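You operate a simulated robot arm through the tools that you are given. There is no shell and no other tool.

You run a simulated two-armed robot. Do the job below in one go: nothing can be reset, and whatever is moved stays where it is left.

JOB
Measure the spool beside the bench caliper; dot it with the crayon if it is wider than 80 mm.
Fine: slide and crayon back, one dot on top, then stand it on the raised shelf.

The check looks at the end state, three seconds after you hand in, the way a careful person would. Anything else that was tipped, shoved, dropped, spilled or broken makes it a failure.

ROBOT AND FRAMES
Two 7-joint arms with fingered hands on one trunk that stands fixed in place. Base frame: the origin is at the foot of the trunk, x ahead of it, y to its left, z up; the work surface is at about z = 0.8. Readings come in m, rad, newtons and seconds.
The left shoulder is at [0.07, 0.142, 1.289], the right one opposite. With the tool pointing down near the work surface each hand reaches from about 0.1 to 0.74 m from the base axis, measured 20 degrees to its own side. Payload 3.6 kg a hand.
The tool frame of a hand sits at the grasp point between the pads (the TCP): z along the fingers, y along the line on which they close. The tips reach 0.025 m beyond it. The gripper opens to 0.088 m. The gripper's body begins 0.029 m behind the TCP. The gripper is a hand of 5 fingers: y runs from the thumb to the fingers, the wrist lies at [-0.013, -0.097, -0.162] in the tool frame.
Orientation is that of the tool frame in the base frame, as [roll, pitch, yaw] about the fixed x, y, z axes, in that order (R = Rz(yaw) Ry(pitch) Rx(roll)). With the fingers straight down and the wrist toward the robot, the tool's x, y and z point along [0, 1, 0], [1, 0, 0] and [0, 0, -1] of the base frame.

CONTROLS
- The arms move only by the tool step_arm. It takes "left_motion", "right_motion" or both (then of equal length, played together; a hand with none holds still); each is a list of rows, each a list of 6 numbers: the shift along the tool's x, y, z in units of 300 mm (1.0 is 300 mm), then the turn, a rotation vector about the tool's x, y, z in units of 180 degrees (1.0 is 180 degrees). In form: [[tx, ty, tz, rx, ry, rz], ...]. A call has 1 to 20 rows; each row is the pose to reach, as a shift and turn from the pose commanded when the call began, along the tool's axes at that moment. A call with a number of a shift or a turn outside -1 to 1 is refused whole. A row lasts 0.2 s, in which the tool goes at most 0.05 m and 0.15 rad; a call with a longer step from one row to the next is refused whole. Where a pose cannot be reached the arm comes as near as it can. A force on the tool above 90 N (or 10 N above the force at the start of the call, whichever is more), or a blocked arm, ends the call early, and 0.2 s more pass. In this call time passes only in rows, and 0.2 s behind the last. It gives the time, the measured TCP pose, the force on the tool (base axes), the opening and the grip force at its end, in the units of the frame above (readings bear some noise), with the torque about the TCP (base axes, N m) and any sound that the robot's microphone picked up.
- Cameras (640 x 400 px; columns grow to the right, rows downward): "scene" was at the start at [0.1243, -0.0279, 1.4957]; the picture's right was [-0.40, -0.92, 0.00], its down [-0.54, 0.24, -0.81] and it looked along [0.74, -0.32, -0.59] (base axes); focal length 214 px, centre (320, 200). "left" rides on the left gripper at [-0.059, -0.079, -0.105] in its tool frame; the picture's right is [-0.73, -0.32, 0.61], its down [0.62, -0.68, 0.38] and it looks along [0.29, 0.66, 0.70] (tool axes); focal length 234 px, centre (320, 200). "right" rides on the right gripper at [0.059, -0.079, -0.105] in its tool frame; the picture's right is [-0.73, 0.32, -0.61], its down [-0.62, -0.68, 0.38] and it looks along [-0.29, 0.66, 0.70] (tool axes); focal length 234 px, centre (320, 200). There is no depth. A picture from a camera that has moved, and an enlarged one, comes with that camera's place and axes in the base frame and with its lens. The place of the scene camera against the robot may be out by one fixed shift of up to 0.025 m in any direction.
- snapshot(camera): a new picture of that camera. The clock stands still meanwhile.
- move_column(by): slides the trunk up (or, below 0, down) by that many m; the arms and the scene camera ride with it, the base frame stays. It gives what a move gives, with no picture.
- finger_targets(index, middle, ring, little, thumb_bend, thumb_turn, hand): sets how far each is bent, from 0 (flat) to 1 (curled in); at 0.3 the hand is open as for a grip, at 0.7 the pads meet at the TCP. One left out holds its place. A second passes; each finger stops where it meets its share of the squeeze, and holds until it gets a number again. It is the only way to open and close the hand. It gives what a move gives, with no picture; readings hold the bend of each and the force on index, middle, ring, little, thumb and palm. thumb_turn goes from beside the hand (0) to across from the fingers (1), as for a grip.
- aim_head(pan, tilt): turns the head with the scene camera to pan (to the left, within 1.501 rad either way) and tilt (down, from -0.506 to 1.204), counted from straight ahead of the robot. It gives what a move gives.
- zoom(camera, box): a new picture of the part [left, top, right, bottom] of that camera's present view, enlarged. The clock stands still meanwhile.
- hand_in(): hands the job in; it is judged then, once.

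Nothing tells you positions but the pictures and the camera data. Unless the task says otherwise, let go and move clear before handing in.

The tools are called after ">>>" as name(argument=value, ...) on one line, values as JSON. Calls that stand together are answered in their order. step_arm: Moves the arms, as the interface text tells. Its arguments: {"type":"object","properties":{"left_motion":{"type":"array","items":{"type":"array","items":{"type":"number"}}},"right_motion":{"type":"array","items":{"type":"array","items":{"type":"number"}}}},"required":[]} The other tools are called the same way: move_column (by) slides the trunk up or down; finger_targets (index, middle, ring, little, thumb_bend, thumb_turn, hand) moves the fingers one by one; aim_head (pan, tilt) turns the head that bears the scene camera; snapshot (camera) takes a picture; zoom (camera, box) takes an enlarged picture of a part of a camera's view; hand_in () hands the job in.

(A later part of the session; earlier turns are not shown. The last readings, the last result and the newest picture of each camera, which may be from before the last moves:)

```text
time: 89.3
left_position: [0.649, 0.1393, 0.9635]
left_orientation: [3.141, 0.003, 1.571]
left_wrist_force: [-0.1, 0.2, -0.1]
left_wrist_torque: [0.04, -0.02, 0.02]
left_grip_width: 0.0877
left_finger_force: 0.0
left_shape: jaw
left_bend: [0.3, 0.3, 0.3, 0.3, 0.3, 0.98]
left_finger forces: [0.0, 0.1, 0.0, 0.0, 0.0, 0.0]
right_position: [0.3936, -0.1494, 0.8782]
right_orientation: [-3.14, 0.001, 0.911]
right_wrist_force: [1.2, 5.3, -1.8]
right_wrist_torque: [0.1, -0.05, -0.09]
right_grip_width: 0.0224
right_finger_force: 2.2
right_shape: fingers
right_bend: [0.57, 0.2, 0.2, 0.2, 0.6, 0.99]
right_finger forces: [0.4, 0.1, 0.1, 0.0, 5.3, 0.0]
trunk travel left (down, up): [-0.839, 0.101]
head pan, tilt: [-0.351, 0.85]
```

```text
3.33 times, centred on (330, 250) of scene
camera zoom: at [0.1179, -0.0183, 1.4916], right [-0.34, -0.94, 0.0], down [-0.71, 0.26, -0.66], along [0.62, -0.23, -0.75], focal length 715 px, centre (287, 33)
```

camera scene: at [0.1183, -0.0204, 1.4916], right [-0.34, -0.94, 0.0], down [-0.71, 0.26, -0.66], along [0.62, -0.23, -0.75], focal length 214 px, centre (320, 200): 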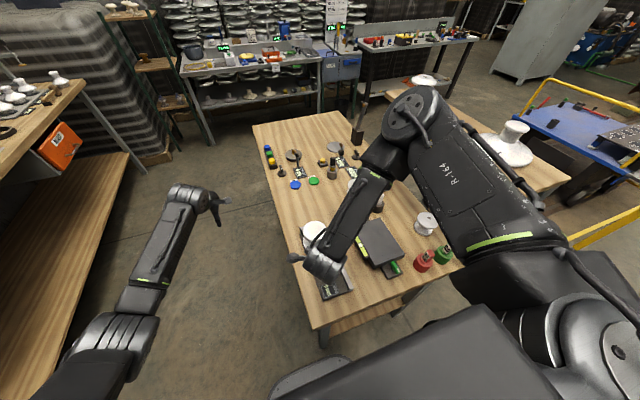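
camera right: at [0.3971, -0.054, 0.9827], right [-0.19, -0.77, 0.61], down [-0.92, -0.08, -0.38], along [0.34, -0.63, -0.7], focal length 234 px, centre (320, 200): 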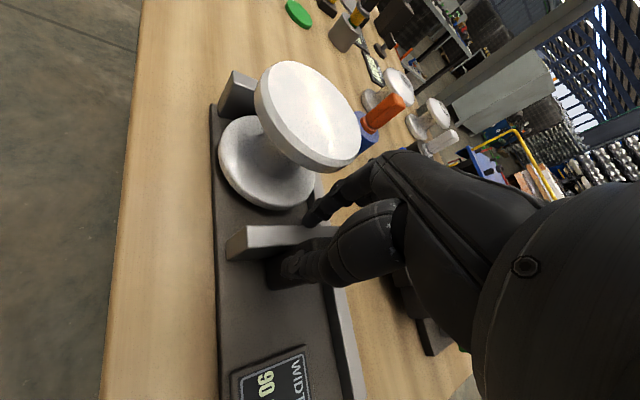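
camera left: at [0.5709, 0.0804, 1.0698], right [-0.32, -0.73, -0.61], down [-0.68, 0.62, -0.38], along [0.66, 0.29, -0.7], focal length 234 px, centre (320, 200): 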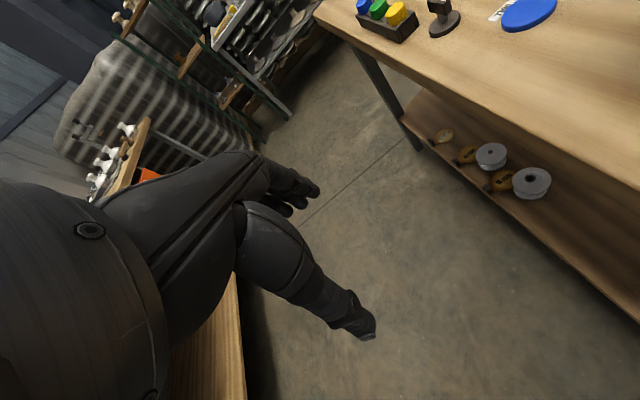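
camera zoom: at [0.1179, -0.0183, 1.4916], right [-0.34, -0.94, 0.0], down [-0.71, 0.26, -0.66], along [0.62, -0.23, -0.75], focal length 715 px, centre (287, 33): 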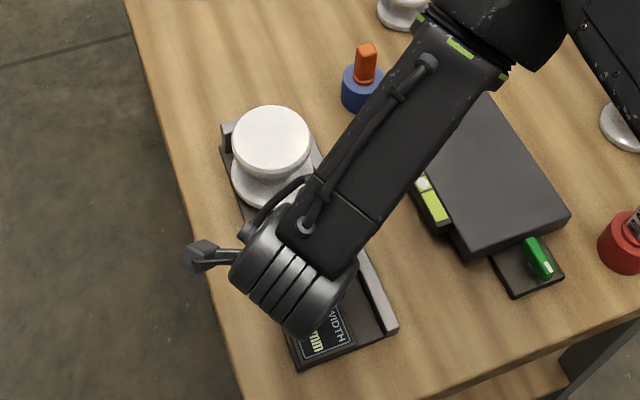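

About 6 mm remain to the slide's original position. I'll pull it the rest of the way.

>>> step_arm(right_motion=[[-0.0061, -0.0079, 0, 0, 0, 0], [-0.0121, -0.0155, 0, 0, 0, 0]])

>>> zoom(camera="right", box=[160, 150, 420, 350])

```text
time: 89.9
left_position: [0.6502, 0.1398, 0.9654]
left_orientation: [3.141, 0.002, 1.571]
left_wrist_force: [1.0, 0.9, -1.0]
left_wrist_torque: [-0.02, 0.0, 0.01]
left_grip_width: 0.0878
left_finger_force: 0.2
left_shape: jaw
left_bend: [0.3, 0.3, 0.3, 0.3, 0.3, 0.98]
left_finger forces: [0.0, 0.0, 0.0, 0.0, 0.0, 0.0]
right_position: [0.3884, -0.1491, 0.8761]
right_orientation: [3.141, 0.001, 0.911]
right_wrist_force: [0.3, 4.9, -1.7]
right_wrist_torque: [0.09, -0.03, -0.07]
right_grip_width: 0.0226
right_finger_force: 2.5
right_shape: fingers
right_bend: [0.57, 0.2, 0.2, 0.2, 0.6, 0.99]
right_finger forces: [0.4, 0.1, 0.1, 0.0, 5.4, 0.1]
trunk travel left (down, up): [-0.839, 0.101]
head pan, tilt: [-0.351, 0.85]
```

```text
2.00 times, centred on (290, 250) of right
camera zoom: at [0.3633, -0.0541, 0.9827], right [-0.19, -0.77, 0.61], down [-0.92, -0.08, -0.38], along [0.34, -0.63, -0.7], focal length 468 px, centre (380, 100)
```

zoom: 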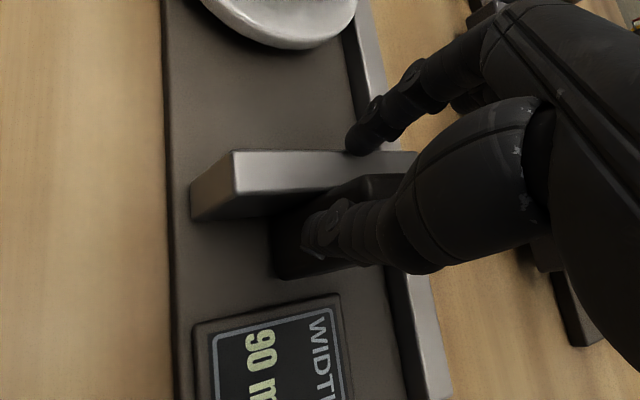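

The slide is back within a millimetre or so by this estimate. I'll let go of the knob, lift away and check from the head camera.

>>> finger_targets(hand="right", index=0.4, thumb_bend=0.42)

>>> step_arm(right_motion=[[0, 0, -0.06, 0, 0, 0], [0, 0, -0.15, 0, 0, 0], [0, 0, -0.28, 0, 0, 0], [0, 0, -0.4, 0, 0, 0]])

>>> snapshot(camera="right")

>>> zoom(camera="scene", box=[280, 190, 380, 310])

```text
time: 90.9
left_position: [0.6512, 0.1386, 0.965]
left_orientation: [3.14, -0.001, 1.571]
left_wrist_force: [0.7, -0.4, -0.1]
left_wrist_torque: [0.02, 0.0, 0.02]
left_grip_width: 0.088
left_finger_force: 0.1
left_shape: jaw
left_bend: [0.3, 0.3, 0.3, 0.3, 0.3, 0.98]
left_finger forces: [0.0, 0.0, 0.0, 0.0, 0.0, 0.0]
right_position: [0.3896, -0.149, 0.877]
right_orientation: [3.141, 0.0, 0.91]
right_wrist_force: [-0.2, -0.1, 0.6]
right_wrist_torque: [-0.04, 0.01, -0.01]
right_grip_width: 0.061
right_finger_force: 0.0
right_shape: fingers
right_bend: [0.4, 0.2, 0.2, 0.2, 0.42, 0.99]
right_finger forces: [0.0, 0.1, 0.0, 0.0, 0.1, 0.0]
trunk travel left (down, up): [-0.839, 0.101]
head pan, tilt: [-0.351, 0.85]
```

```text
time: 91.9
left_position: [0.6481, 0.1394, 0.9653]
left_orientation: [3.141, -0.001, 1.57]
left_wrist_force: [0.3, 0.3, -0.1]
left_wrist_torque: [-0.02, 0.01, 0.0]
left_grip_width: 0.0877
left_finger_force: 0.0
left_shape: jaw
left_bend: [0.3, 0.3, 0.3, 0.3, 0.3, 0.98]
left_finger forces: [0.1, 0.1, 0.0, 0.0, 0.0, 0.0]
right_position: [0.3884, -0.1494, 0.9972]
right_orientation: [3.141, 0.0, 0.911]
right_wrist_force: [0.6, -0.1, 0.0]
right_wrist_torque: [-0.02, -0.01, -0.01]
right_grip_width: 0.0611
right_finger_force: 0.1
right_shape: fingers
right_bend: [0.4, 0.2, 0.2, 0.2, 0.42, 0.99]
right_finger forces: [0.1, 0.1, 0.0, 0.0, 0.1, 0.0]
trunk travel left (down, up): [-0.839, 0.101]
head pan, tilt: [-0.351, 0.85]
```

```text
taken
camera right: at [0.3622, -0.0549, 1.1033], right [-0.19, -0.77, 0.61], down [-0.92, -0.08, -0.38], along [0.34, -0.63, -0.7], focal length 234 px, centre (320, 200)
```

right: 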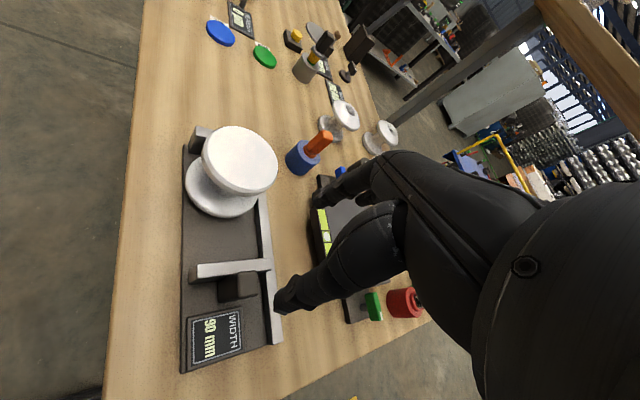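

```text
3.33 times, centred on (330, 250) of scene
camera zoom: at [0.1167, -0.0197, 1.4917], right [-0.34, -0.94, 0.0], down [-0.71, 0.26, -0.66], along [0.62, -0.23, -0.75], focal length 715 px, centre (287, 33)
```

zoom: 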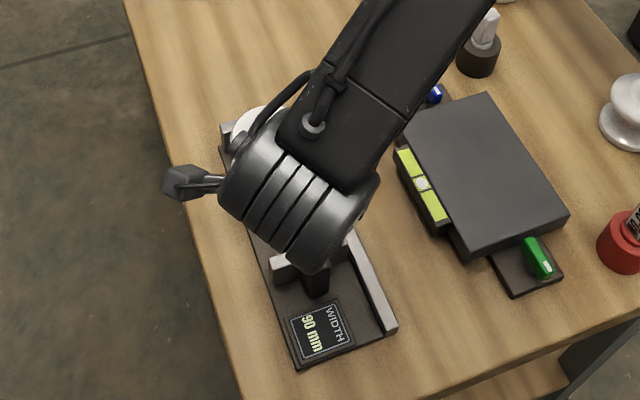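

The slide looks back in its place. I'll zoom to compare it precisely with the earlier view.

>>> zoom(camera="right", box=[160, 220, 300, 380])

>>> zoom(camera="right", box=[160, 90, 340, 230])

```text
2.50 times, centred on (230, 300) of right
camera zoom: at [0.3622, -0.0549, 1.1033], right [-0.19, -0.77, 0.61], down [-0.92, -0.08, -0.38], along [0.34, -0.63, -0.7], focal length 585 px, centre (545, -50)
```

zoom: 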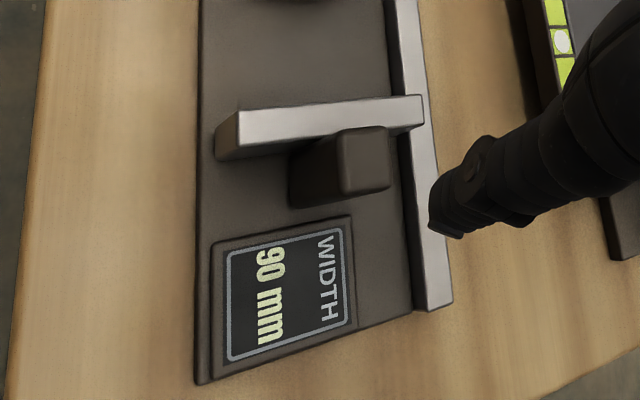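

```text
2.86 times, centred on (250, 160) of right
camera zoom: at [0.3622, -0.0549, 1.1033], right [-0.19, -0.77, 0.61], down [-0.92, -0.08, -0.38], along [0.34, -0.63, -0.7], focal length 669 px, centre (520, 314)
```

zoom: 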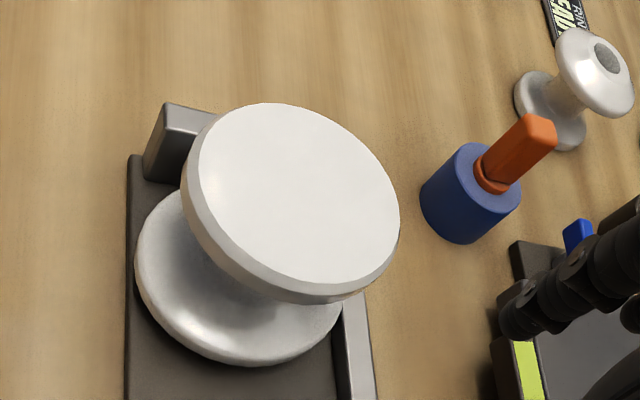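

The slide is back within about a millimetre of where it was. Next comes the crayon, the orange handle in the blue cup near (0.577, -0.286), so I'll move above it with the hand turned so the other fingers stay clear.

>>> step_arm(right_motion=[[0.003, 0.097, -0.03, 0, 0, -0.0394], [0.006, 0.195, -0.043, 0, 0, -0.0788], [0.009, 0.292, -0.043, 0, 0, -0.118], [0.0115, 0.389, -0.043, 0, 0, -0.1575], [0.014, 0.486, -0.043, 0, 0, -0.197], [0.017, 0.584, -0.043, 0, 0, -0.236], [0.02, 0.681, -0.043, 0, 0, -0.276], [0.023, 0.778, -0.043, 0, 0, -0.315]])

>>> snapshot(camera="right")

>>> snapshot(camera="scene")

```text
time: 93.7
left_position: [0.6509, 0.1393, 0.9653]
left_orientation: [-3.14, 0.0, 1.571]
left_wrist_force: [0.1, -0.6, -0.5]
left_wrist_torque: [0.0, -0.01, -0.01]
left_grip_width: 0.0877
left_finger_force: 0.1
left_shape: jaw
left_bend: [0.3, 0.3, 0.3, 0.3, 0.3, 0.98]
left_finger forces: [0.0, 0.1, 0.0, 0.1, 0.0, 0.0]
right_position: [0.5788, -0.287, 1.0091]
right_orientation: [-3.141, -0.004, 1.898]
right_wrist_force: [1.1, -0.3, 1.1]
right_wrist_torque: [-0.03, -0.02, 0.01]
right_grip_width: 0.061
right_finger_force: 0.0
right_shape: fingers
right_bend: [0.4, 0.2, 0.2, 0.2, 0.42, 0.99]
right_finger forces: [0.0, 0.0, 0.0, 0.1, 0.1, 0.1]
trunk travel left (down, up): [-0.839, 0.101]
head pan, tilt: [-0.351, 0.85]
```

```text
taken
camera right: at [0.486, -0.2586, 1.1155], right [0.54, -0.58, 0.61], down [-0.44, -0.81, -0.39], along [0.71, -0.06, -0.7], focal length 234 px, centre (320, 200)
```

right: 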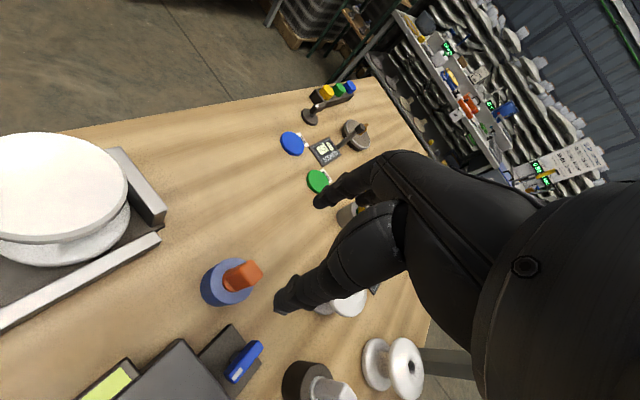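

```text
taken
camera scene: at [0.1187, -0.0203, 1.4915], right [-0.34, -0.94, 0.0], down [-0.71, 0.26, -0.66], along [0.62, -0.23, -0.75], focal length 214 px, centre (320, 200)
```

scene: 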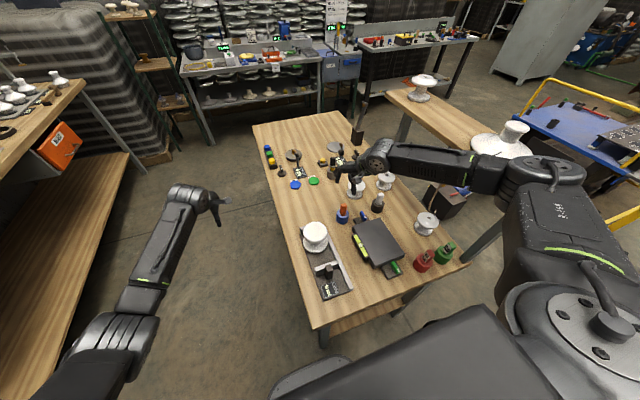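

The hand hovers near the crayon. I'll zoom in to fix its exact position and the handle's orientation.

>>> zoom(camera="right", box=[180, 230, 320, 330])

>>> zoom(camera="scene", box=[320, 190, 370, 235])

```text
4.00 times, centred on (250, 280) of right
camera zoom: at [0.486, -0.2586, 1.1155], right [0.54, -0.58, 0.61], down [-0.44, -0.81, -0.39], along [0.71, -0.06, -0.7], focal length 937 px, centre (600, -120)
```

zoom: 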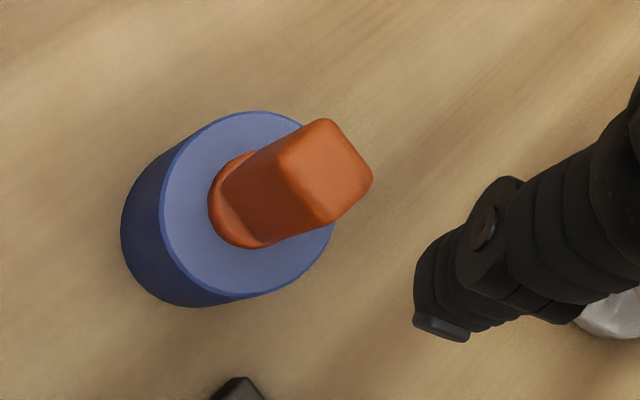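

```text
8.89 times, centred on (345, 212) of scene
camera zoom: at [0.1187, -0.0203, 1.4915], right [-0.34, -0.94, 0.0], down [-0.71, 0.26, -0.66], along [0.62, -0.23, -0.75], focal length 1906 px, centre (98, 89)
```

zoom: 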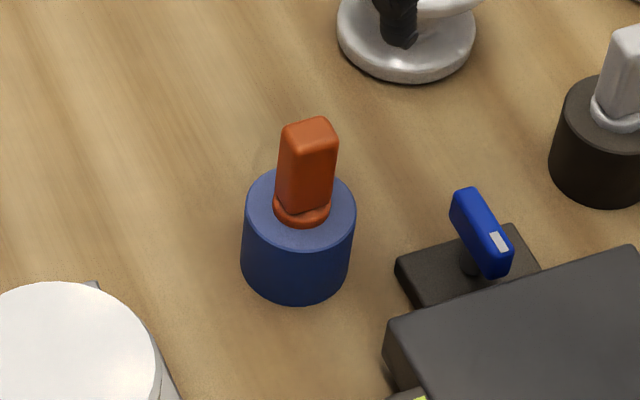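

The crayon stands at (0.578, -0.290) with its handle aligned to the axes, about 15 mm thick along x. I'll turn the hand to yaw 1.57, come lower and check again.

>>> step_arm(right_motion=[[-0.004, -0.005, 0, 0, 0, 0.035], [-0.004, -0.005, 0.06, 0, 0, 0.07], [-0.004, -0.005, 0.14, 0, 0, 0.104], [-0.004, -0.005, 0.2, 0, 0, 0.104]])

>>> zoom(camera="right", box=[160, 150, 420, 350])

>>> snapshot(camera="right")

```text
time: 94.7
left_position: [0.6503, 0.1387, 0.965]
left_orientation: [-3.141, 0.0, 1.571]
left_wrist_force: [-0.8, 0.5, -0.5]
left_wrist_torque: [0.02, 0.01, 0.03]
left_grip_width: 0.0879
left_finger_force: 0.1
left_shape: jaw
left_bend: [0.3, 0.3, 0.3, 0.3, 0.3, 0.98]
left_finger forces: [0.1, 0.1, 0.0, 0.0, 0.0, 0.0]
right_position: [0.5772, -0.2896, 0.9498]
right_orientation: [3.141, -0.001, 1.572]
right_wrist_force: [-0.9, 0.2, -0.3]
right_wrist_torque: [0.01, 0.01, 0.0]
right_grip_width: 0.0609
right_finger_force: 0.1
right_shape: fingers
right_bend: [0.4, 0.2, 0.2, 0.2, 0.42, 0.99]
right_finger forces: [0.1, 0.1, 0.0, 0.0, 0.1, 0.0]
trunk travel left (down, up): [-0.839, 0.101]
head pan, tilt: [-0.351, 0.85]
```

```text
2.00 times, centred on (290, 250) of right
camera zoom: at [0.498, -0.2303, 1.0556], right [0.32, -0.73, 0.61], down [-0.68, -0.62, -0.38], along [0.66, -0.29, -0.7], focal length 468 px, centre (380, 100)
```

zoom: 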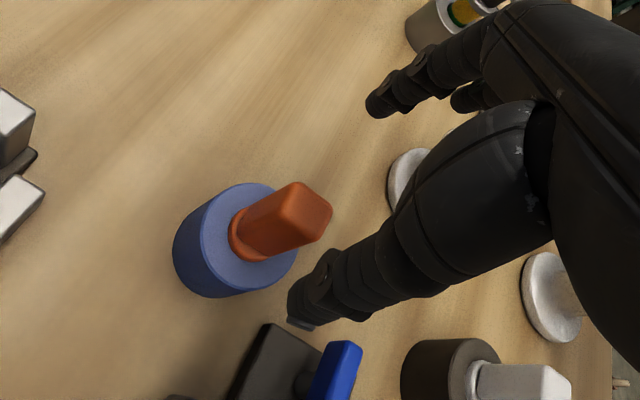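

```text
taken
camera right: at [0.498, -0.2303, 1.0556], right [0.32, -0.73, 0.61], down [-0.68, -0.62, -0.38], along [0.66, -0.29, -0.7], focal length 234 px, centre (320, 200)
```

right: 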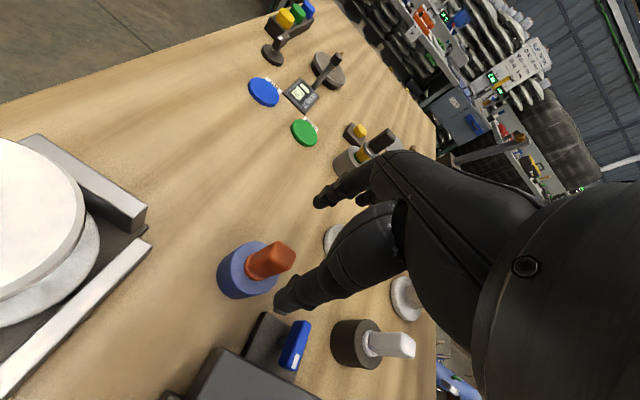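

The grasp point lines up with the crayon within 1 mm. I'll tuck the spare fingers slightly and descend around the handle.

>>> finger_targets(hand="right", index=0.4, middle=0.32, ring=0.32, little=0.32, thumb_bend=0.4)

>>> step_arm(right_motion=[[-0.002, 0.003, 0.08, 0, 0, 0], [-0.002, 0.003, 0.16, 0, 0, 0], [-0.002, 0.003, 0.23, 0, 0, 0]])

>>> zoom(camera="right", box=[160, 150, 420, 350])

```text
time: 95.7
left_position: [0.6499, 0.1391, 0.9641]
left_orientation: [3.141, 0.001, 1.57]
left_wrist_force: [-1.2, -1.1, -0.1]
left_wrist_torque: [-0.02, 0.01, 0.0]
left_grip_width: 0.0878
left_finger_force: 0.1
left_shape: jaw
left_bend: [0.3, 0.3, 0.3, 0.3, 0.3, 0.98]
left_finger forces: [0.0, 0.1, 0.0, 0.0, 0.0, 0.1]
right_position: [0.5773, -0.2897, 0.9498]
right_orientation: [3.141, -0.001, 1.573]
right_wrist_force: [-0.4, -1.5, 0.6]
right_wrist_torque: [-0.01, -0.03, -0.02]
right_grip_width: 0.0629
right_finger_force: 0.1
right_shape: fingers
right_bend: [0.4, 0.32, 0.32, 0.32, 0.4, 0.99]
right_finger forces: [0.0, 0.0, 0.1, 0.0, 0.0, 0.0]
trunk travel left (down, up): [-0.839, 0.101]
head pan, tilt: [-0.351, 0.85]
```

```text
time: 96.5
left_position: [0.6506, 0.1387, 0.9654]
left_orientation: [-3.141, 0.0, 1.57]
left_wrist_force: [-0.5, 0.7, -0.7]
left_wrist_torque: [0.02, -0.02, -0.03]
left_grip_width: 0.0876
left_finger_force: 0.2
left_shape: jaw
left_bend: [0.3, 0.3, 0.3, 0.3, 0.3, 0.98]
left_finger forces: [0.0, 0.0, 0.0, 0.0, 0.1, 0.1]
right_position: [0.5777, -0.2888, 0.8803]
right_orientation: [-3.139, -0.001, 1.572]
right_wrist_force: [-0.5, 0.0, -0.3]
right_wrist_torque: [0.0, 0.02, 0.0]
right_grip_width: 0.0629
right_finger_force: 0.0
right_shape: fingers
right_bend: [0.4, 0.32, 0.32, 0.32, 0.4, 0.99]
right_finger forces: [0.0, 0.0, 0.1, 0.0, 0.0, 0.1]
trunk travel left (down, up): [-0.839, 0.101]
head pan, tilt: [-0.351, 0.85]
```

```text
2.00 times, centred on (290, 250) of right
camera zoom: at [0.4986, -0.2306, 0.9862], right [0.33, -0.72, 0.61], down [-0.68, -0.63, -0.38], along [0.66, -0.29, -0.7], focal length 468 px, centre (380, 100)
```

zoom: 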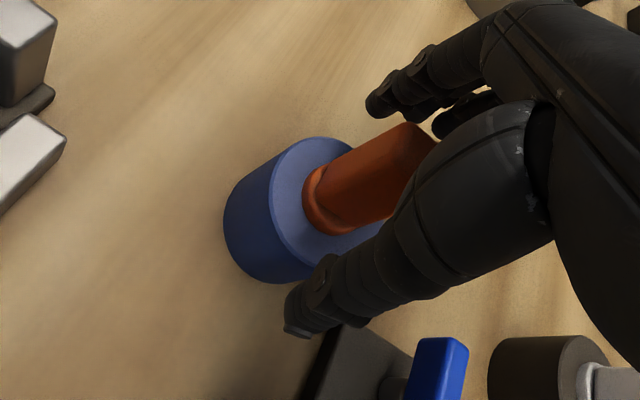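

The handle is between thumb and index. I'll close on it.

>>> finger_targets(hand="right", index=0.55, thumb_bend=0.55)

>>> finger_targets(hand="right", index=0.72, thumb_bend=0.72)

>>> zoom(camera="right", box=[160, 150, 420, 350])

```text
time: 97.5
left_position: [0.65, 0.1396, 0.9653]
left_orientation: [3.14, -0.001, 1.572]
left_wrist_force: [0.9, 0.2, -1.2]
left_wrist_torque: [-0.02, -0.01, -0.02]
left_grip_width: 0.0878
left_finger_force: 0.0
left_shape: jaw
left_bend: [0.3, 0.3, 0.3, 0.3, 0.3, 0.98]
left_finger forces: [0.1, 0.0, 0.1, 0.0, 0.1, 0.1]
right_position: [0.577, -0.2895, 0.8808]
right_orientation: [-3.141, -0.002, 1.575]
right_wrist_force: [0.0, 0.4, 0.3]
right_wrist_torque: [0.04, 0.02, -0.01]
right_grip_width: 0.0308
right_finger_force: 0.0
right_shape: fingers
right_bend: [0.55, 0.32, 0.32, 0.32, 0.55, 1.0]
right_finger forces: [0.0, 0.1, 0.0, 0.0, 0.0, 0.1]
trunk travel left (down, up): [-0.839, 0.101]
head pan, tilt: [-0.351, 0.85]
```

```text
time: 98.5
left_position: [0.6494, 0.1398, 0.965]
left_orientation: [3.141, 0.001, 1.57]
left_wrist_force: [0.3, -0.6, 0.4]
left_wrist_torque: [0.01, -0.03, -0.03]
left_grip_width: 0.0877
left_finger_force: 0.0
left_shape: jaw
left_bend: [0.3, 0.3, 0.3, 0.3, 0.3, 0.98]
left_finger forces: [0.1, 0.1, 0.0, 0.1, 0.1, 0.0]
right_position: [0.577, -0.2892, 0.8818]
right_orientation: [-3.14, 0.001, 1.575]
right_wrist_force: [0.3, -0.4, -0.5]
right_wrist_torque: [-0.04, -0.02, 0.02]
right_grip_width: 0.0109
right_finger_force: 6.1
right_shape: fingers
right_bend: [0.62, 0.32, 0.32, 0.32, 0.65, 1.0]
right_finger forces: [6.1, 0.0, 0.0, 0.0, 6.2, 0.0]
trunk travel left (down, up): [-0.839, 0.101]
head pan, tilt: [-0.351, 0.85]
```

```text
2.00 times, centred on (290, 250) of right
camera zoom: at [0.4986, -0.2306, 0.9865], right [0.33, -0.72, 0.61], down [-0.68, -0.63, -0.38], along [0.66, -0.29, -0.7], focal length 468 px, centre (380, 100)
```

zoom: 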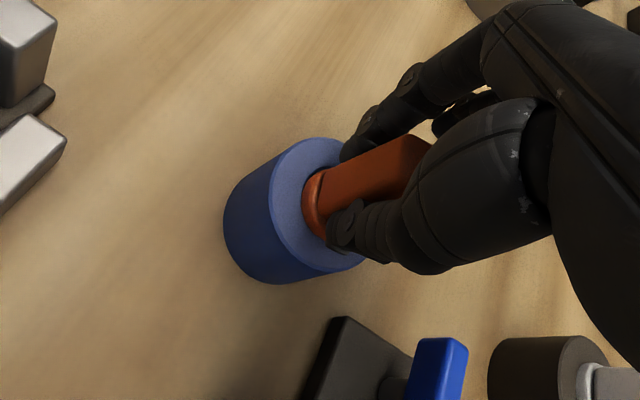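

The grip is about 6 N. I'll firm it up a little and lift the crayon straight up out of its cup.

>>> finger_targets(hand="right", index=0.85, thumb_bend=0.85)

>>> step_arm(right_motion=[[0, 0, -0.05, 0, 0, 0], [0, 0, -0.1, 0, 0, 0], [0, 0, -0.17, 0, 0, 0], [0, 0, -0.25, 0, 0, 0]])

>>> snapshot(camera="right")

>>> zoom(camera="scene", box=[310, 160, 390, 240])

```text
time: 99.5
left_position: [0.6503, 0.1383, 0.9652]
left_orientation: [3.141, 0.001, 1.573]
left_wrist_force: [0.1, -0.2, 0.2]
left_wrist_torque: [0.0, 0.02, -0.02]
left_grip_width: 0.0876
left_finger_force: 0.0
left_shape: jaw
left_bend: [0.3, 0.3, 0.3, 0.3, 0.3, 0.98]
left_finger forces: [0.0, 0.0, 0.0, 0.0, 0.0, 0.0]
right_position: [0.5779, -0.2899, 0.8809]
right_orientation: [-3.139, 0.0, 1.574]
right_wrist_force: [-0.6, 0.4, -0.1]
right_wrist_torque: [0.02, 0.01, -0.04]
right_grip_width: 0.01
right_finger_force: 11.4
right_shape: fingers
right_bend: [0.55, 0.32, 0.32, 0.32, 0.73, 1.0]
right_finger forces: [11.6, 0.0, 0.0, 0.0, 11.4, 0.0]
trunk travel left (down, up): [-0.839, 0.101]
head pan, tilt: [-0.351, 0.85]
```

```text
time: 100.5
left_position: [0.6505, 0.1389, 0.9661]
left_orientation: [-3.14, -0.001, 1.569]
left_wrist_force: [-0.3, -0.7, -0.1]
left_wrist_torque: [-0.01, 0.0, 0.0]
left_grip_width: 0.0879
left_finger_force: 0.1
left_shape: jaw
left_bend: [0.3, 0.3, 0.3, 0.3, 0.3, 0.98]
left_finger forces: [0.1, 0.0, 0.0, 0.0, 0.1, 0.0]
right_position: [0.5759, -0.289, 0.9561]
right_orientation: [3.141, -0.001, 1.573]
right_wrist_force: [0.5, -0.2, -0.2]
right_wrist_torque: [-0.02, -0.01, -0.01]
right_grip_width: 0.0102
right_finger_force: 11.6
right_shape: fingers
right_bend: [0.55, 0.32, 0.32, 0.32, 0.73, 1.0]
right_finger forces: [11.9, 0.0, 0.0, 0.0, 11.7, 0.0]
trunk travel left (down, up): [-0.839, 0.101]
head pan, tilt: [-0.351, 0.85]
```

```text
taken
camera right: at [0.4979, -0.2301, 1.0617], right [0.33, -0.72, 0.61], down [-0.68, -0.63, -0.38], along [0.66, -0.29, -0.7], focal length 234 px, centre (320, 200)
```

right: 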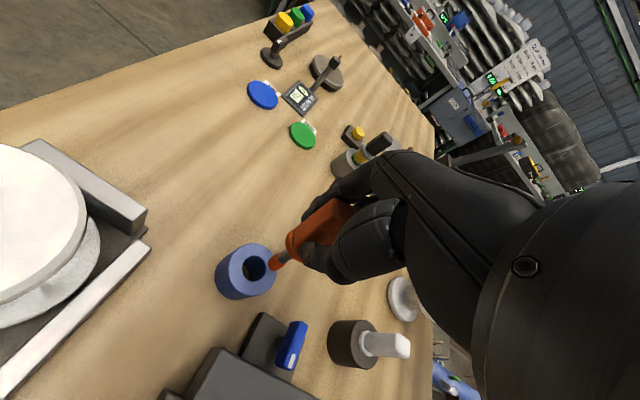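

```text
5.00 times, centred on (350, 200) of scene
camera zoom: at [0.1173, -0.0197, 1.4916], right [-0.34, -0.94, 0.0], down [-0.71, 0.26, -0.66], along [0.62, -0.23, -0.75], focal length 1072 px, centre (170, 200)
```

zoom: 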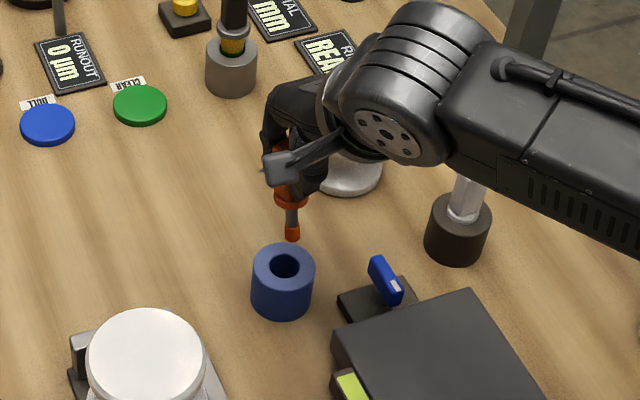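

The crayon is out; it has a collar, a thin stem and an orange tip. I'll check whether it is held straight.

>>> zoom(camera="right", box=[200, 170, 400, 320])

>>> zoom(camera="scene", box=[335, 185, 375, 225])

```text
2.67 times, centred on (300, 245) of right
camera zoom: at [0.4979, -0.2301, 1.0617], right [0.33, -0.72, 0.61], down [-0.68, -0.63, -0.38], along [0.66, -0.29, -0.7], focal length 624 px, centre (373, 80)
```

zoom: 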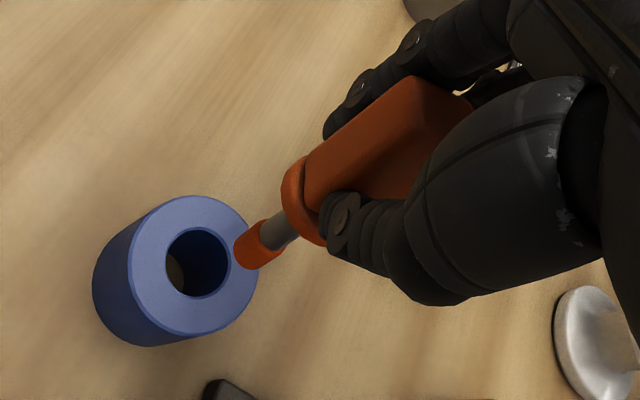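

```text
10.00 times, centred on (355, 205) of scene
camera zoom: at [0.1173, -0.0197, 1.4916], right [-0.34, -0.94, 0.0], down [-0.71, 0.26, -0.66], along [0.62, -0.23, -0.75], focal length 2145 px, centre (-30, 150)
```

zoom: 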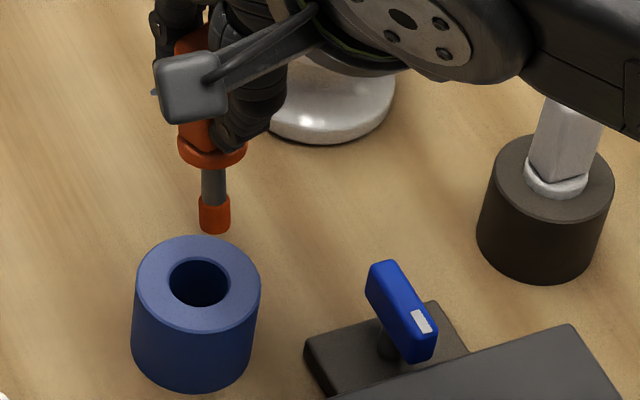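

The crayon is tilted about 13° in the grip with its top away from me. I'll tilt the hand by the same amount to bring the crayon vertical.

>>> step_arm(right_motion=[[0, 0, 0, -0.036, 0, 0], [0, 0, 0, -0.072, 0, 0]])

>>> zoom(camera="right", box=[200, 170, 400, 320])

>>> zoom(camera="scene", box=[335, 185, 375, 225])

```text
time: 101.1
left_position: [0.6492, 0.1385, 0.9652]
left_orientation: [-3.141, -0.001, 1.57]
left_wrist_force: [-0.1, 0.3, -0.2]
left_wrist_torque: [-0.02, -0.04, 0.01]
left_grip_width: 0.0877
left_finger_force: 0.1
left_shape: jaw
left_bend: [0.3, 0.3, 0.3, 0.3, 0.3, 0.98]
left_finger forces: [0.0, 0.1, 0.0, 0.0, 0.0, 0.0]
right_position: [0.5765, -0.2894, 0.9557]
right_orientation: [2.915, -0.001, 1.576]
right_wrist_force: [0.6, 1.1, -0.6]
right_wrist_torque: [-0.01, 0.02, 0.03]
right_grip_width: 0.0102
right_finger_force: 11.8
right_shape: fingers
right_bend: [0.54, 0.32, 0.32, 0.32, 0.74, 1.0]
right_finger forces: [11.9, 0.0, 0.0, 0.0, 11.8, 0.0]
trunk travel left (down, up): [-0.839, 0.101]
head pan, tilt: [-0.351, 0.85]
```

```text
2.67 times, centred on (300, 245) of right
camera zoom: at [0.4762, -0.2308, 1.0414], right [0.18, -0.73, 0.66], down [-0.58, -0.63, -0.53], along [0.8, -0.29, -0.53], focal length 624 px, centre (373, 80)
```

zoom: 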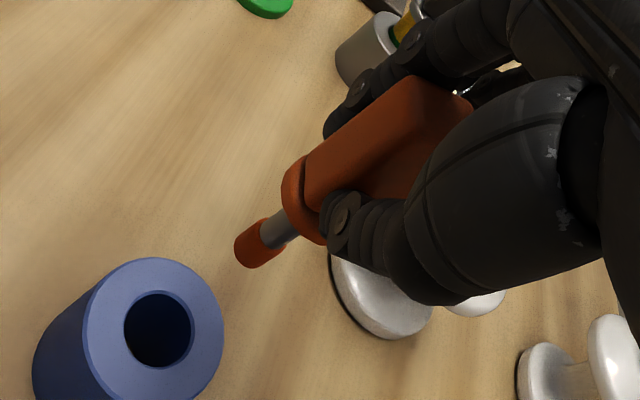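

```text
10.00 times, centred on (355, 205) of scene
camera zoom: at [0.1169, -0.02, 1.4917], right [-0.34, -0.94, 0.0], down [-0.71, 0.26, -0.66], along [0.62, -0.23, -0.75], focal length 2145 px, centre (-30, 150)
```

zoom: 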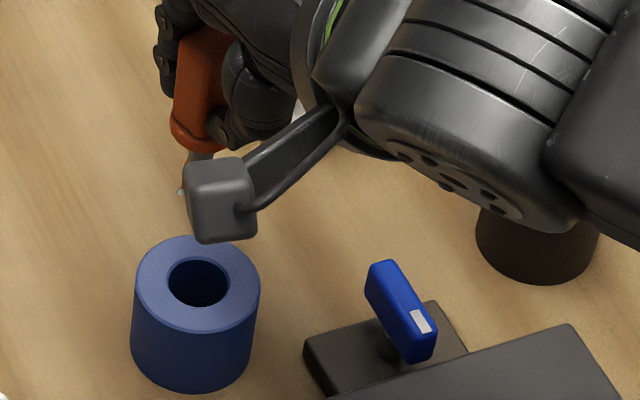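

The crayon is now vertical, with its tip about 70 mm below and 13 mm ahead of the grasp point. I'll raise it and carry it over the spool's top.

>>> step_arm(right_motion=[[0, 0.02, -0.09, 0, 0, 0], [0, 0.041, -0.179, 0, 0, 0], [0.117, -0.028, -0.195, 0, 0, 0], [0.234, -0.097, -0.21, 0, 0, 0], [0.351, -0.166, -0.226, 0, 0, 0], [0.468, -0.235, -0.242, 0, 0, 0]])

>>> snapshot(camera="right")

>>> zoom(camera="scene", box=[280, 170, 400, 270])

```text
time: 102.5
left_position: [0.6497, 0.1405, 0.9667]
left_orientation: [-3.142, 0.002, 1.57]
left_wrist_force: [-0.1, 0.3, 0.5]
left_wrist_torque: [-0.03, 0.01, 0.02]
left_grip_width: 0.0875
left_finger_force: 0.0
left_shape: jaw
left_bend: [0.3, 0.3, 0.3, 0.3, 0.3, 0.98]
left_finger forces: [0.1, 0.1, 0.0, 0.0, 0.0, 0.0]
right_position: [0.4916, -0.147, 1.0119]
right_orientation: [2.914, 0.002, 1.574]
right_wrist_force: [0.3, 0.6, 0.2]
right_wrist_torque: [0.0, 0.0, -0.01]
right_grip_width: 0.0099
right_finger_force: 12.2
right_shape: fingers
right_bend: [0.54, 0.32, 0.32, 0.32, 0.74, 1.0]
right_finger forces: [12.2, 0.0, 0.1, 0.0, 12.0, 0.0]
trunk travel left (down, up): [-0.839, 0.101]
head pan, tilt: [-0.351, 0.85]
```

```text
taken
camera right: at [0.3917, -0.0892, 1.097], right [0.18, -0.72, 0.67], down [-0.58, -0.63, -0.53], along [0.8, -0.29, -0.53], focal length 234 px, centre (320, 200)
```

right: 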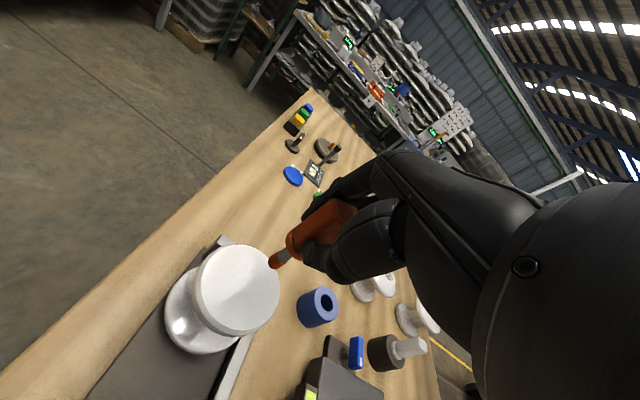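

```text
4.00 times, centred on (340, 220) of scene
camera zoom: at [0.1171, -0.018, 1.4917], right [-0.34, -0.94, 0.0], down [-0.71, 0.26, -0.66], along [0.62, -0.23, -0.75], focal length 858 px, centre (240, 120)
```

zoom: 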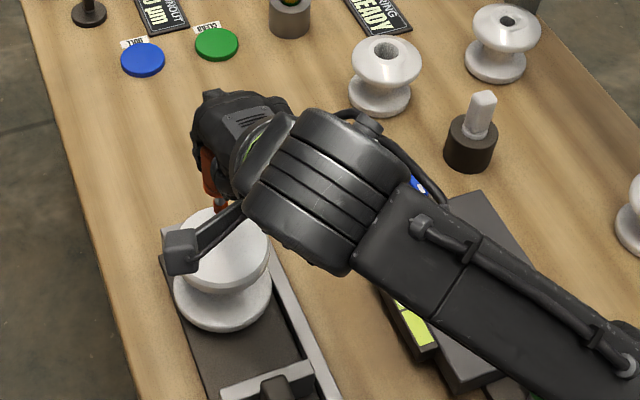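

The tip is above the spool's centre, about 45 mm up. I'll lower it to just above the surface and look.

>>> step_arm(right_motion=[[0, -0.0095, 0.0411, 0, 0, 0], [0, -0.019, 0.0823, 0, 0, 0], [0, -0.0262, 0.1137, 0, 0, 0]])

>>> zoom(camera="right", box=[180, 180, 360, 340])

>>> zoom(camera="scene", box=[310, 200, 360, 250])

```text
time: 103.3
left_position: [0.6507, 0.1403, 0.9653]
left_orientation: [-3.142, -0.001, 1.57]
left_wrist_force: [-0.7, -0.7, 0.4]
left_wrist_torque: [0.0, -0.04, 0.02]
left_grip_width: 0.0878
left_finger_force: 0.0
left_shape: jaw
left_bend: [0.3, 0.3, 0.3, 0.3, 0.3, 0.98]
left_finger forces: [0.0, 0.0, 0.0, 0.0, 0.0, 0.0]
right_position: [0.492, -0.1484, 0.9765]
right_orientation: [2.918, 0.002, 1.575]
right_wrist_force: [0.2, 0.6, -0.6]
right_wrist_torque: [0.02, 0.02, 0.01]
right_grip_width: 0.0097
right_finger_force: 12.2
right_shape: fingers
right_bend: [0.54, 0.32, 0.32, 0.32, 0.74, 1.0]
right_finger forces: [12.1, 0.0, 0.1, 0.0, 12.0, 0.1]
trunk travel left (down, up): [-0.839, 0.101]
head pan, tilt: [-0.351, 0.85]
```

```text
2.50 times, centred on (270, 260) of right
camera zoom: at [0.392, -0.0911, 1.0615], right [0.18, -0.73, 0.66], down [-0.58, -0.63, -0.53], along [0.8, -0.29, -0.53], focal length 585 px, centre (445, 50)
```

zoom: 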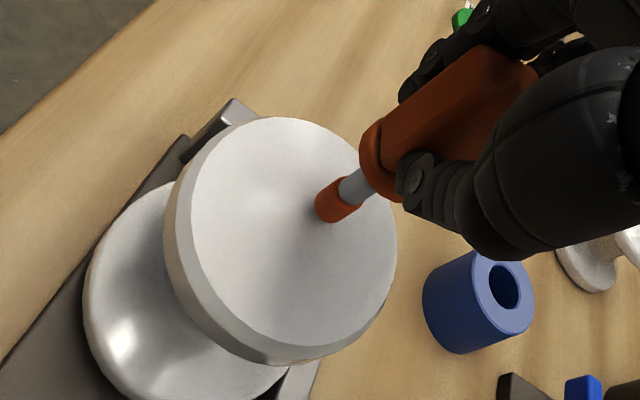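

```text
8.00 times, centred on (335, 225) of scene
camera zoom: at [0.1178, -0.0202, 1.4916], right [-0.34, -0.94, 0.0], down [-0.71, 0.26, -0.66], along [0.62, -0.23, -0.75], focal length 1716 px, centre (200, 0)
```

zoom: 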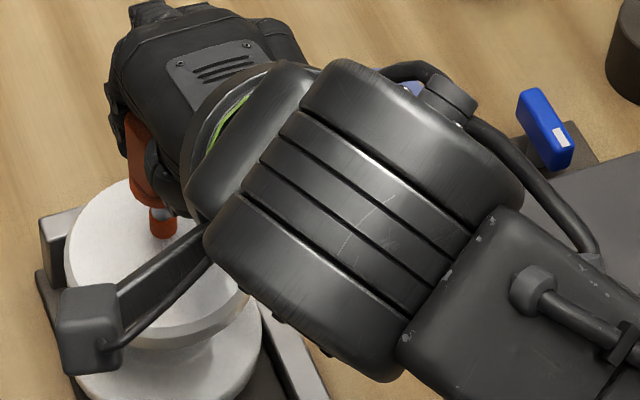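

The tip is a few millimetres above the middle of the top face. I'll come down in small steps, watching the force for first contact.

>>> step_arm(right_motion=[[0, -0.0022, 0.0097, 0, 0, 0], [0, -0.0045, 0.0195, 0, 0, 0]])

>>> step_arm(right_motion=[[0, -0.0011, 0.0049, 0, 0, 0]])

>>> zoom(camera="right", box=[180, 180, 360, 340])

```text
time: 103.9
left_position: [0.6499, 0.1379, 0.9644]
left_orientation: [-3.141, 0.002, 1.572]
left_wrist_force: [-0.6, -0.1, 0.0]
left_wrist_torque: [-0.03, -0.03, 0.0]
left_grip_width: 0.0878
left_finger_force: 0.0
left_shape: jaw
left_bend: [0.3, 0.3, 0.3, 0.3, 0.3, 0.98]
left_finger forces: [0.1, 0.1, 0.0, 0.0, 0.0, 0.1]
right_position: [0.4919, -0.1488, 0.9706]
right_orientation: [2.915, -0.001, 1.574]
right_wrist_force: [0.0, -0.1, 0.2]
right_wrist_torque: [0.02, -0.01, -0.02]
right_grip_width: 0.0097
right_finger_force: 12.2
right_shape: fingers
right_bend: [0.54, 0.32, 0.32, 0.32, 0.74, 1.0]
right_finger forces: [12.3, 0.1, 0.0, 0.1, 12.2, 0.0]
trunk travel left (down, up): [-0.839, 0.101]
head pan, tilt: [-0.351, 0.85]
```

```text
time: 104.3
left_position: [0.6487, 0.1399, 0.9653]
left_orientation: [3.141, 0.001, 1.57]
left_wrist_force: [-1.2, 0.4, -0.3]
left_wrist_torque: [0.02, -0.01, -0.02]
left_grip_width: 0.088
left_finger_force: 0.1
left_shape: jaw
left_bend: [0.3, 0.3, 0.3, 0.3, 0.3, 0.98]
left_finger forces: [0.0, 0.0, 0.0, 0.0, 0.0, 0.0]
right_position: [0.492, -0.1486, 0.9698]
right_orientation: [2.915, 0.0, 1.576]
right_wrist_force: [-0.3, 0.6, 4.9]
right_wrist_torque: [0.0, -0.07, 0.04]
right_grip_width: 0.0099
right_finger_force: 13.0
right_shape: fingers
right_bend: [0.53, 0.32, 0.32, 0.32, 0.75, 1.0]
right_finger forces: [13.1, 0.1, 0.0, 0.0, 12.3, 0.0]
trunk travel left (down, up): [-0.839, 0.101]
head pan, tilt: [-0.351, 0.85]
```

```text
2.50 times, centred on (270, 260) of right
camera zoom: at [0.391, -0.0904, 1.0549], right [0.18, -0.73, 0.66], down [-0.58, -0.63, -0.53], along [0.8, -0.29, -0.53], focal length 585 px, centre (445, 50)
```

zoom: 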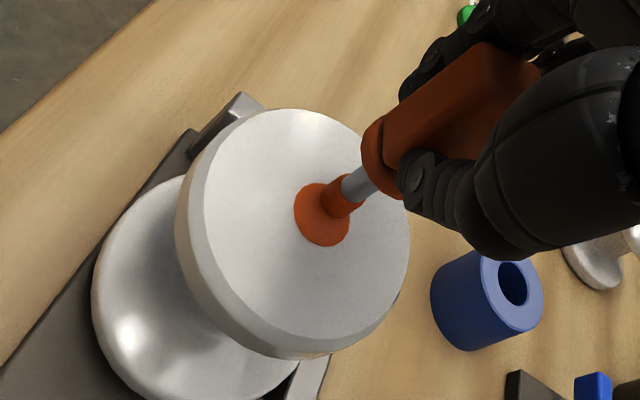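

Contact at about 5 N has left a clear orange dot on top. I'll lift straight up without any sideways motion.

>>> step_arm(right_motion=[[0, 0.0075, -0.0325, 0, 0, 0], [0, 0.0187, -0.0812, 0, 0, 0], [0, 0.0374, -0.1624, 0, 0, 0]])

>>> snapshot(camera="right")

>>> zoom(camera="right", box=[150, 200, 350, 360])

```text
time: 105.1
left_position: [0.6496, 0.1392, 0.9658]
left_orientation: [-3.141, -0.001, 1.571]
left_wrist_force: [-0.5, -0.2, 0.0]
left_wrist_torque: [0.0, -0.04, 0.0]
left_grip_width: 0.0878
left_finger_force: 0.1
left_shape: jaw
left_bend: [0.3, 0.3, 0.3, 0.3, 0.3, 0.98]
left_finger forces: [0.0, 0.0, 0.0, 0.1, 0.0, 0.1]
right_position: [0.4914, -0.1491, 1.0184]
right_orientation: [2.916, -0.001, 1.574]
right_wrist_force: [0.0, 0.3, -0.8]
right_wrist_torque: [0.0, -0.02, 0.01]
right_grip_width: 0.0102
right_finger_force: 11.9
right_shape: fingers
right_bend: [0.53, 0.32, 0.32, 0.32, 0.75, 1.0]
right_finger forces: [12.2, 0.0, 0.1, 0.0, 12.2, 0.1]
trunk travel left (down, up): [-0.839, 0.101]
head pan, tilt: [-0.351, 0.85]
```

```text
taken
camera right: at [0.3922, -0.0905, 1.1039], right [0.18, -0.73, 0.66], down [-0.58, -0.63, -0.53], along [0.8, -0.29, -0.53], focal length 234 px, centre (320, 200)
```

right: 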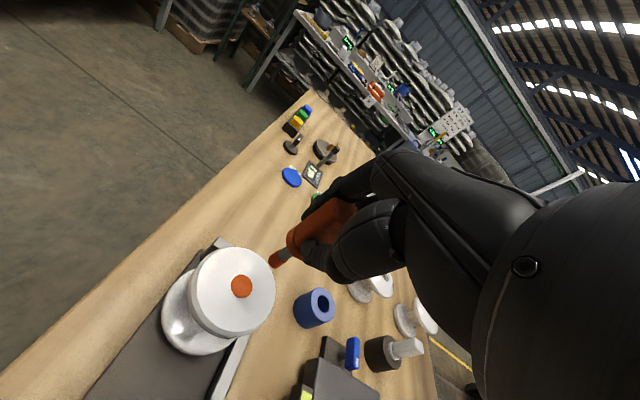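

```text
2.50 times, centred on (250, 280) of right
camera zoom: at [0.3922, -0.0905, 1.1039], right [0.18, -0.73, 0.66], down [-0.58, -0.63, -0.53], along [0.8, -0.29, -0.53], focal length 585 px, centre (495, 0)
```

zoom: 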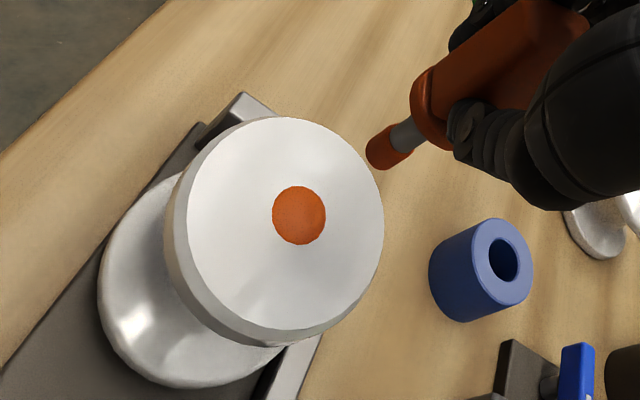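

There is one clean orange dot in the centre. Next I'll carry the crayon back over its blue cup and line it up.

>>> step_arm(right_motion=[[-0.116, 0.055, 0.015, 0, 0, 0], [-0.232, 0.109, 0.03, 0, 0, 0], [-0.349, 0.164, 0.06, 0, 0, 0], [-0.465, 0.218, 0.115, 0, 0, 0]])

>>> zoom(camera="right", box=[160, 180, 360, 400])

>>> zoom(camera="scene", box=[320, 180, 370, 230])

```text
time: 106.1
left_position: [0.6508, 0.1378, 0.9648]
left_orientation: [-3.142, -0.001, 1.571]
left_wrist_force: [-0.7, -0.3, 0.2]
left_wrist_torque: [0.01, -0.02, 0.0]
left_grip_width: 0.0878
left_finger_force: 0.0
left_shape: jaw
left_bend: [0.3, 0.3, 0.3, 0.3, 0.3, 0.98]
left_finger forces: [0.1, 0.0, 0.0, 0.0, 0.1, 0.0]
right_position: [0.5647, -0.2894, 0.9996]
right_orientation: [2.916, -0.003, 1.576]
right_wrist_force: [0.4, 0.3, 0.4]
right_wrist_torque: [-0.01, 0.04, 0.0]
right_grip_width: 0.0102
right_finger_force: 11.5
right_shape: fingers
right_bend: [0.53, 0.32, 0.32, 0.32, 0.75, 1.0]
right_finger forces: [12.2, 0.1, 0.0, 0.0, 12.0, 0.0]
trunk travel left (down, up): [-0.839, 0.101]
head pan, tilt: [-0.351, 0.85]
```

```text
1.82 times, centred on (260, 290) of right
camera zoom: at [0.4652, -0.2316, 1.0849], right [0.18, -0.73, 0.66], down [-0.58, -0.62, -0.53], along [0.8, -0.29, -0.53], focal length 426 px, centre (429, 36)
```

zoom: 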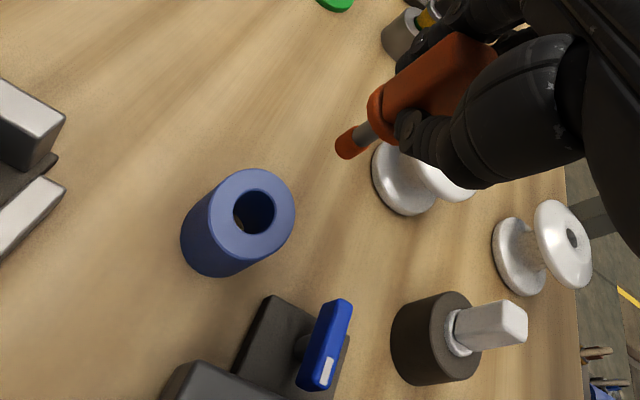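

```text
8.00 times, centred on (345, 205) of scene
camera zoom: at [0.1186, -0.0212, 1.4915], right [-0.34, -0.94, 0.0], down [-0.71, 0.26, -0.66], along [0.62, -0.23, -0.75], focal length 1716 px, centre (120, 160)
```

zoom: 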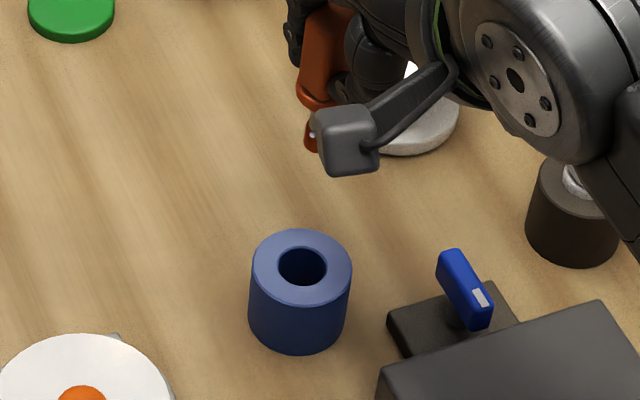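

The tip is within about 2 mm of the hole's axis, and the hole is roughly 22 mm wide for a 10 mm tip. I'll lower it to the cup's rim and check.

>>> step_arm(right_motion=[[0, -0.022, 0.08, 0, 0, 0], [0, -0.042, 0.165, 0, 0, 0], [0.003, -0.0581, 0.2436, 0, 0, 0]])

>>> zoom(camera="right", box=[180, 180, 360, 340])

>>> zoom(camera="scene", box=[320, 180, 370, 230])

```text
time: 106.9
left_position: [0.6509, 0.1394, 0.9654]
left_orientation: [-3.14, -0.001, 1.571]
left_wrist_force: [0.6, 0.3, -0.1]
left_wrist_torque: [0.01, -0.01, -0.04]
left_grip_width: 0.0877
left_finger_force: 0.1
left_shape: jaw
left_bend: [0.3, 0.3, 0.3, 0.3, 0.3, 0.98]
left_finger forces: [0.0, 0.0, 0.1, 0.0, 0.0, 0.1]
right_position: [0.5632, -0.2879, 0.924]
right_orientation: [2.916, 0.001, 1.575]
right_wrist_force: [-0.2, 0.7, -0.2]
right_wrist_torque: [-0.02, 0.01, 0.0]
right_grip_width: 0.01
right_finger_force: 12.0
right_shape: fingers
right_bend: [0.53, 0.32, 0.32, 0.32, 0.75, 1.0]
right_finger forces: [12.0, 0.0, 0.0, 0.0, 12.1, 0.0]
trunk travel left (down, up): [-0.839, 0.101]
head pan, tilt: [-0.351, 0.85]
```

```text
2.50 times, centred on (270, 260) of right
camera zoom: at [0.4637, -0.2291, 1.0096], right [0.18, -0.73, 0.66], down [-0.58, -0.63, -0.53], along [0.8, -0.29, -0.53], focal length 585 px, centre (445, 50)
```

zoom: 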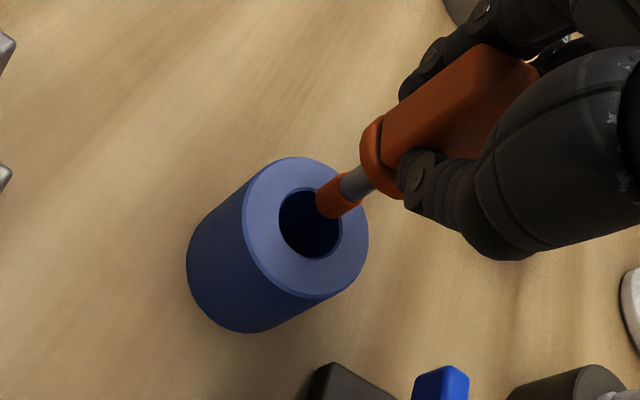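

```text
8.00 times, centred on (345, 205) of scene
camera zoom: at [0.1178, -0.0196, 1.4916], right [-0.34, -0.94, 0.0], down [-0.71, 0.26, -0.66], along [0.62, -0.23, -0.75], focal length 1716 px, centre (120, 160)
```

zoom: 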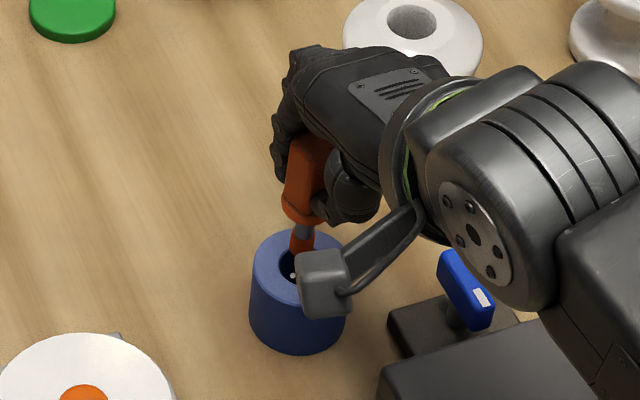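

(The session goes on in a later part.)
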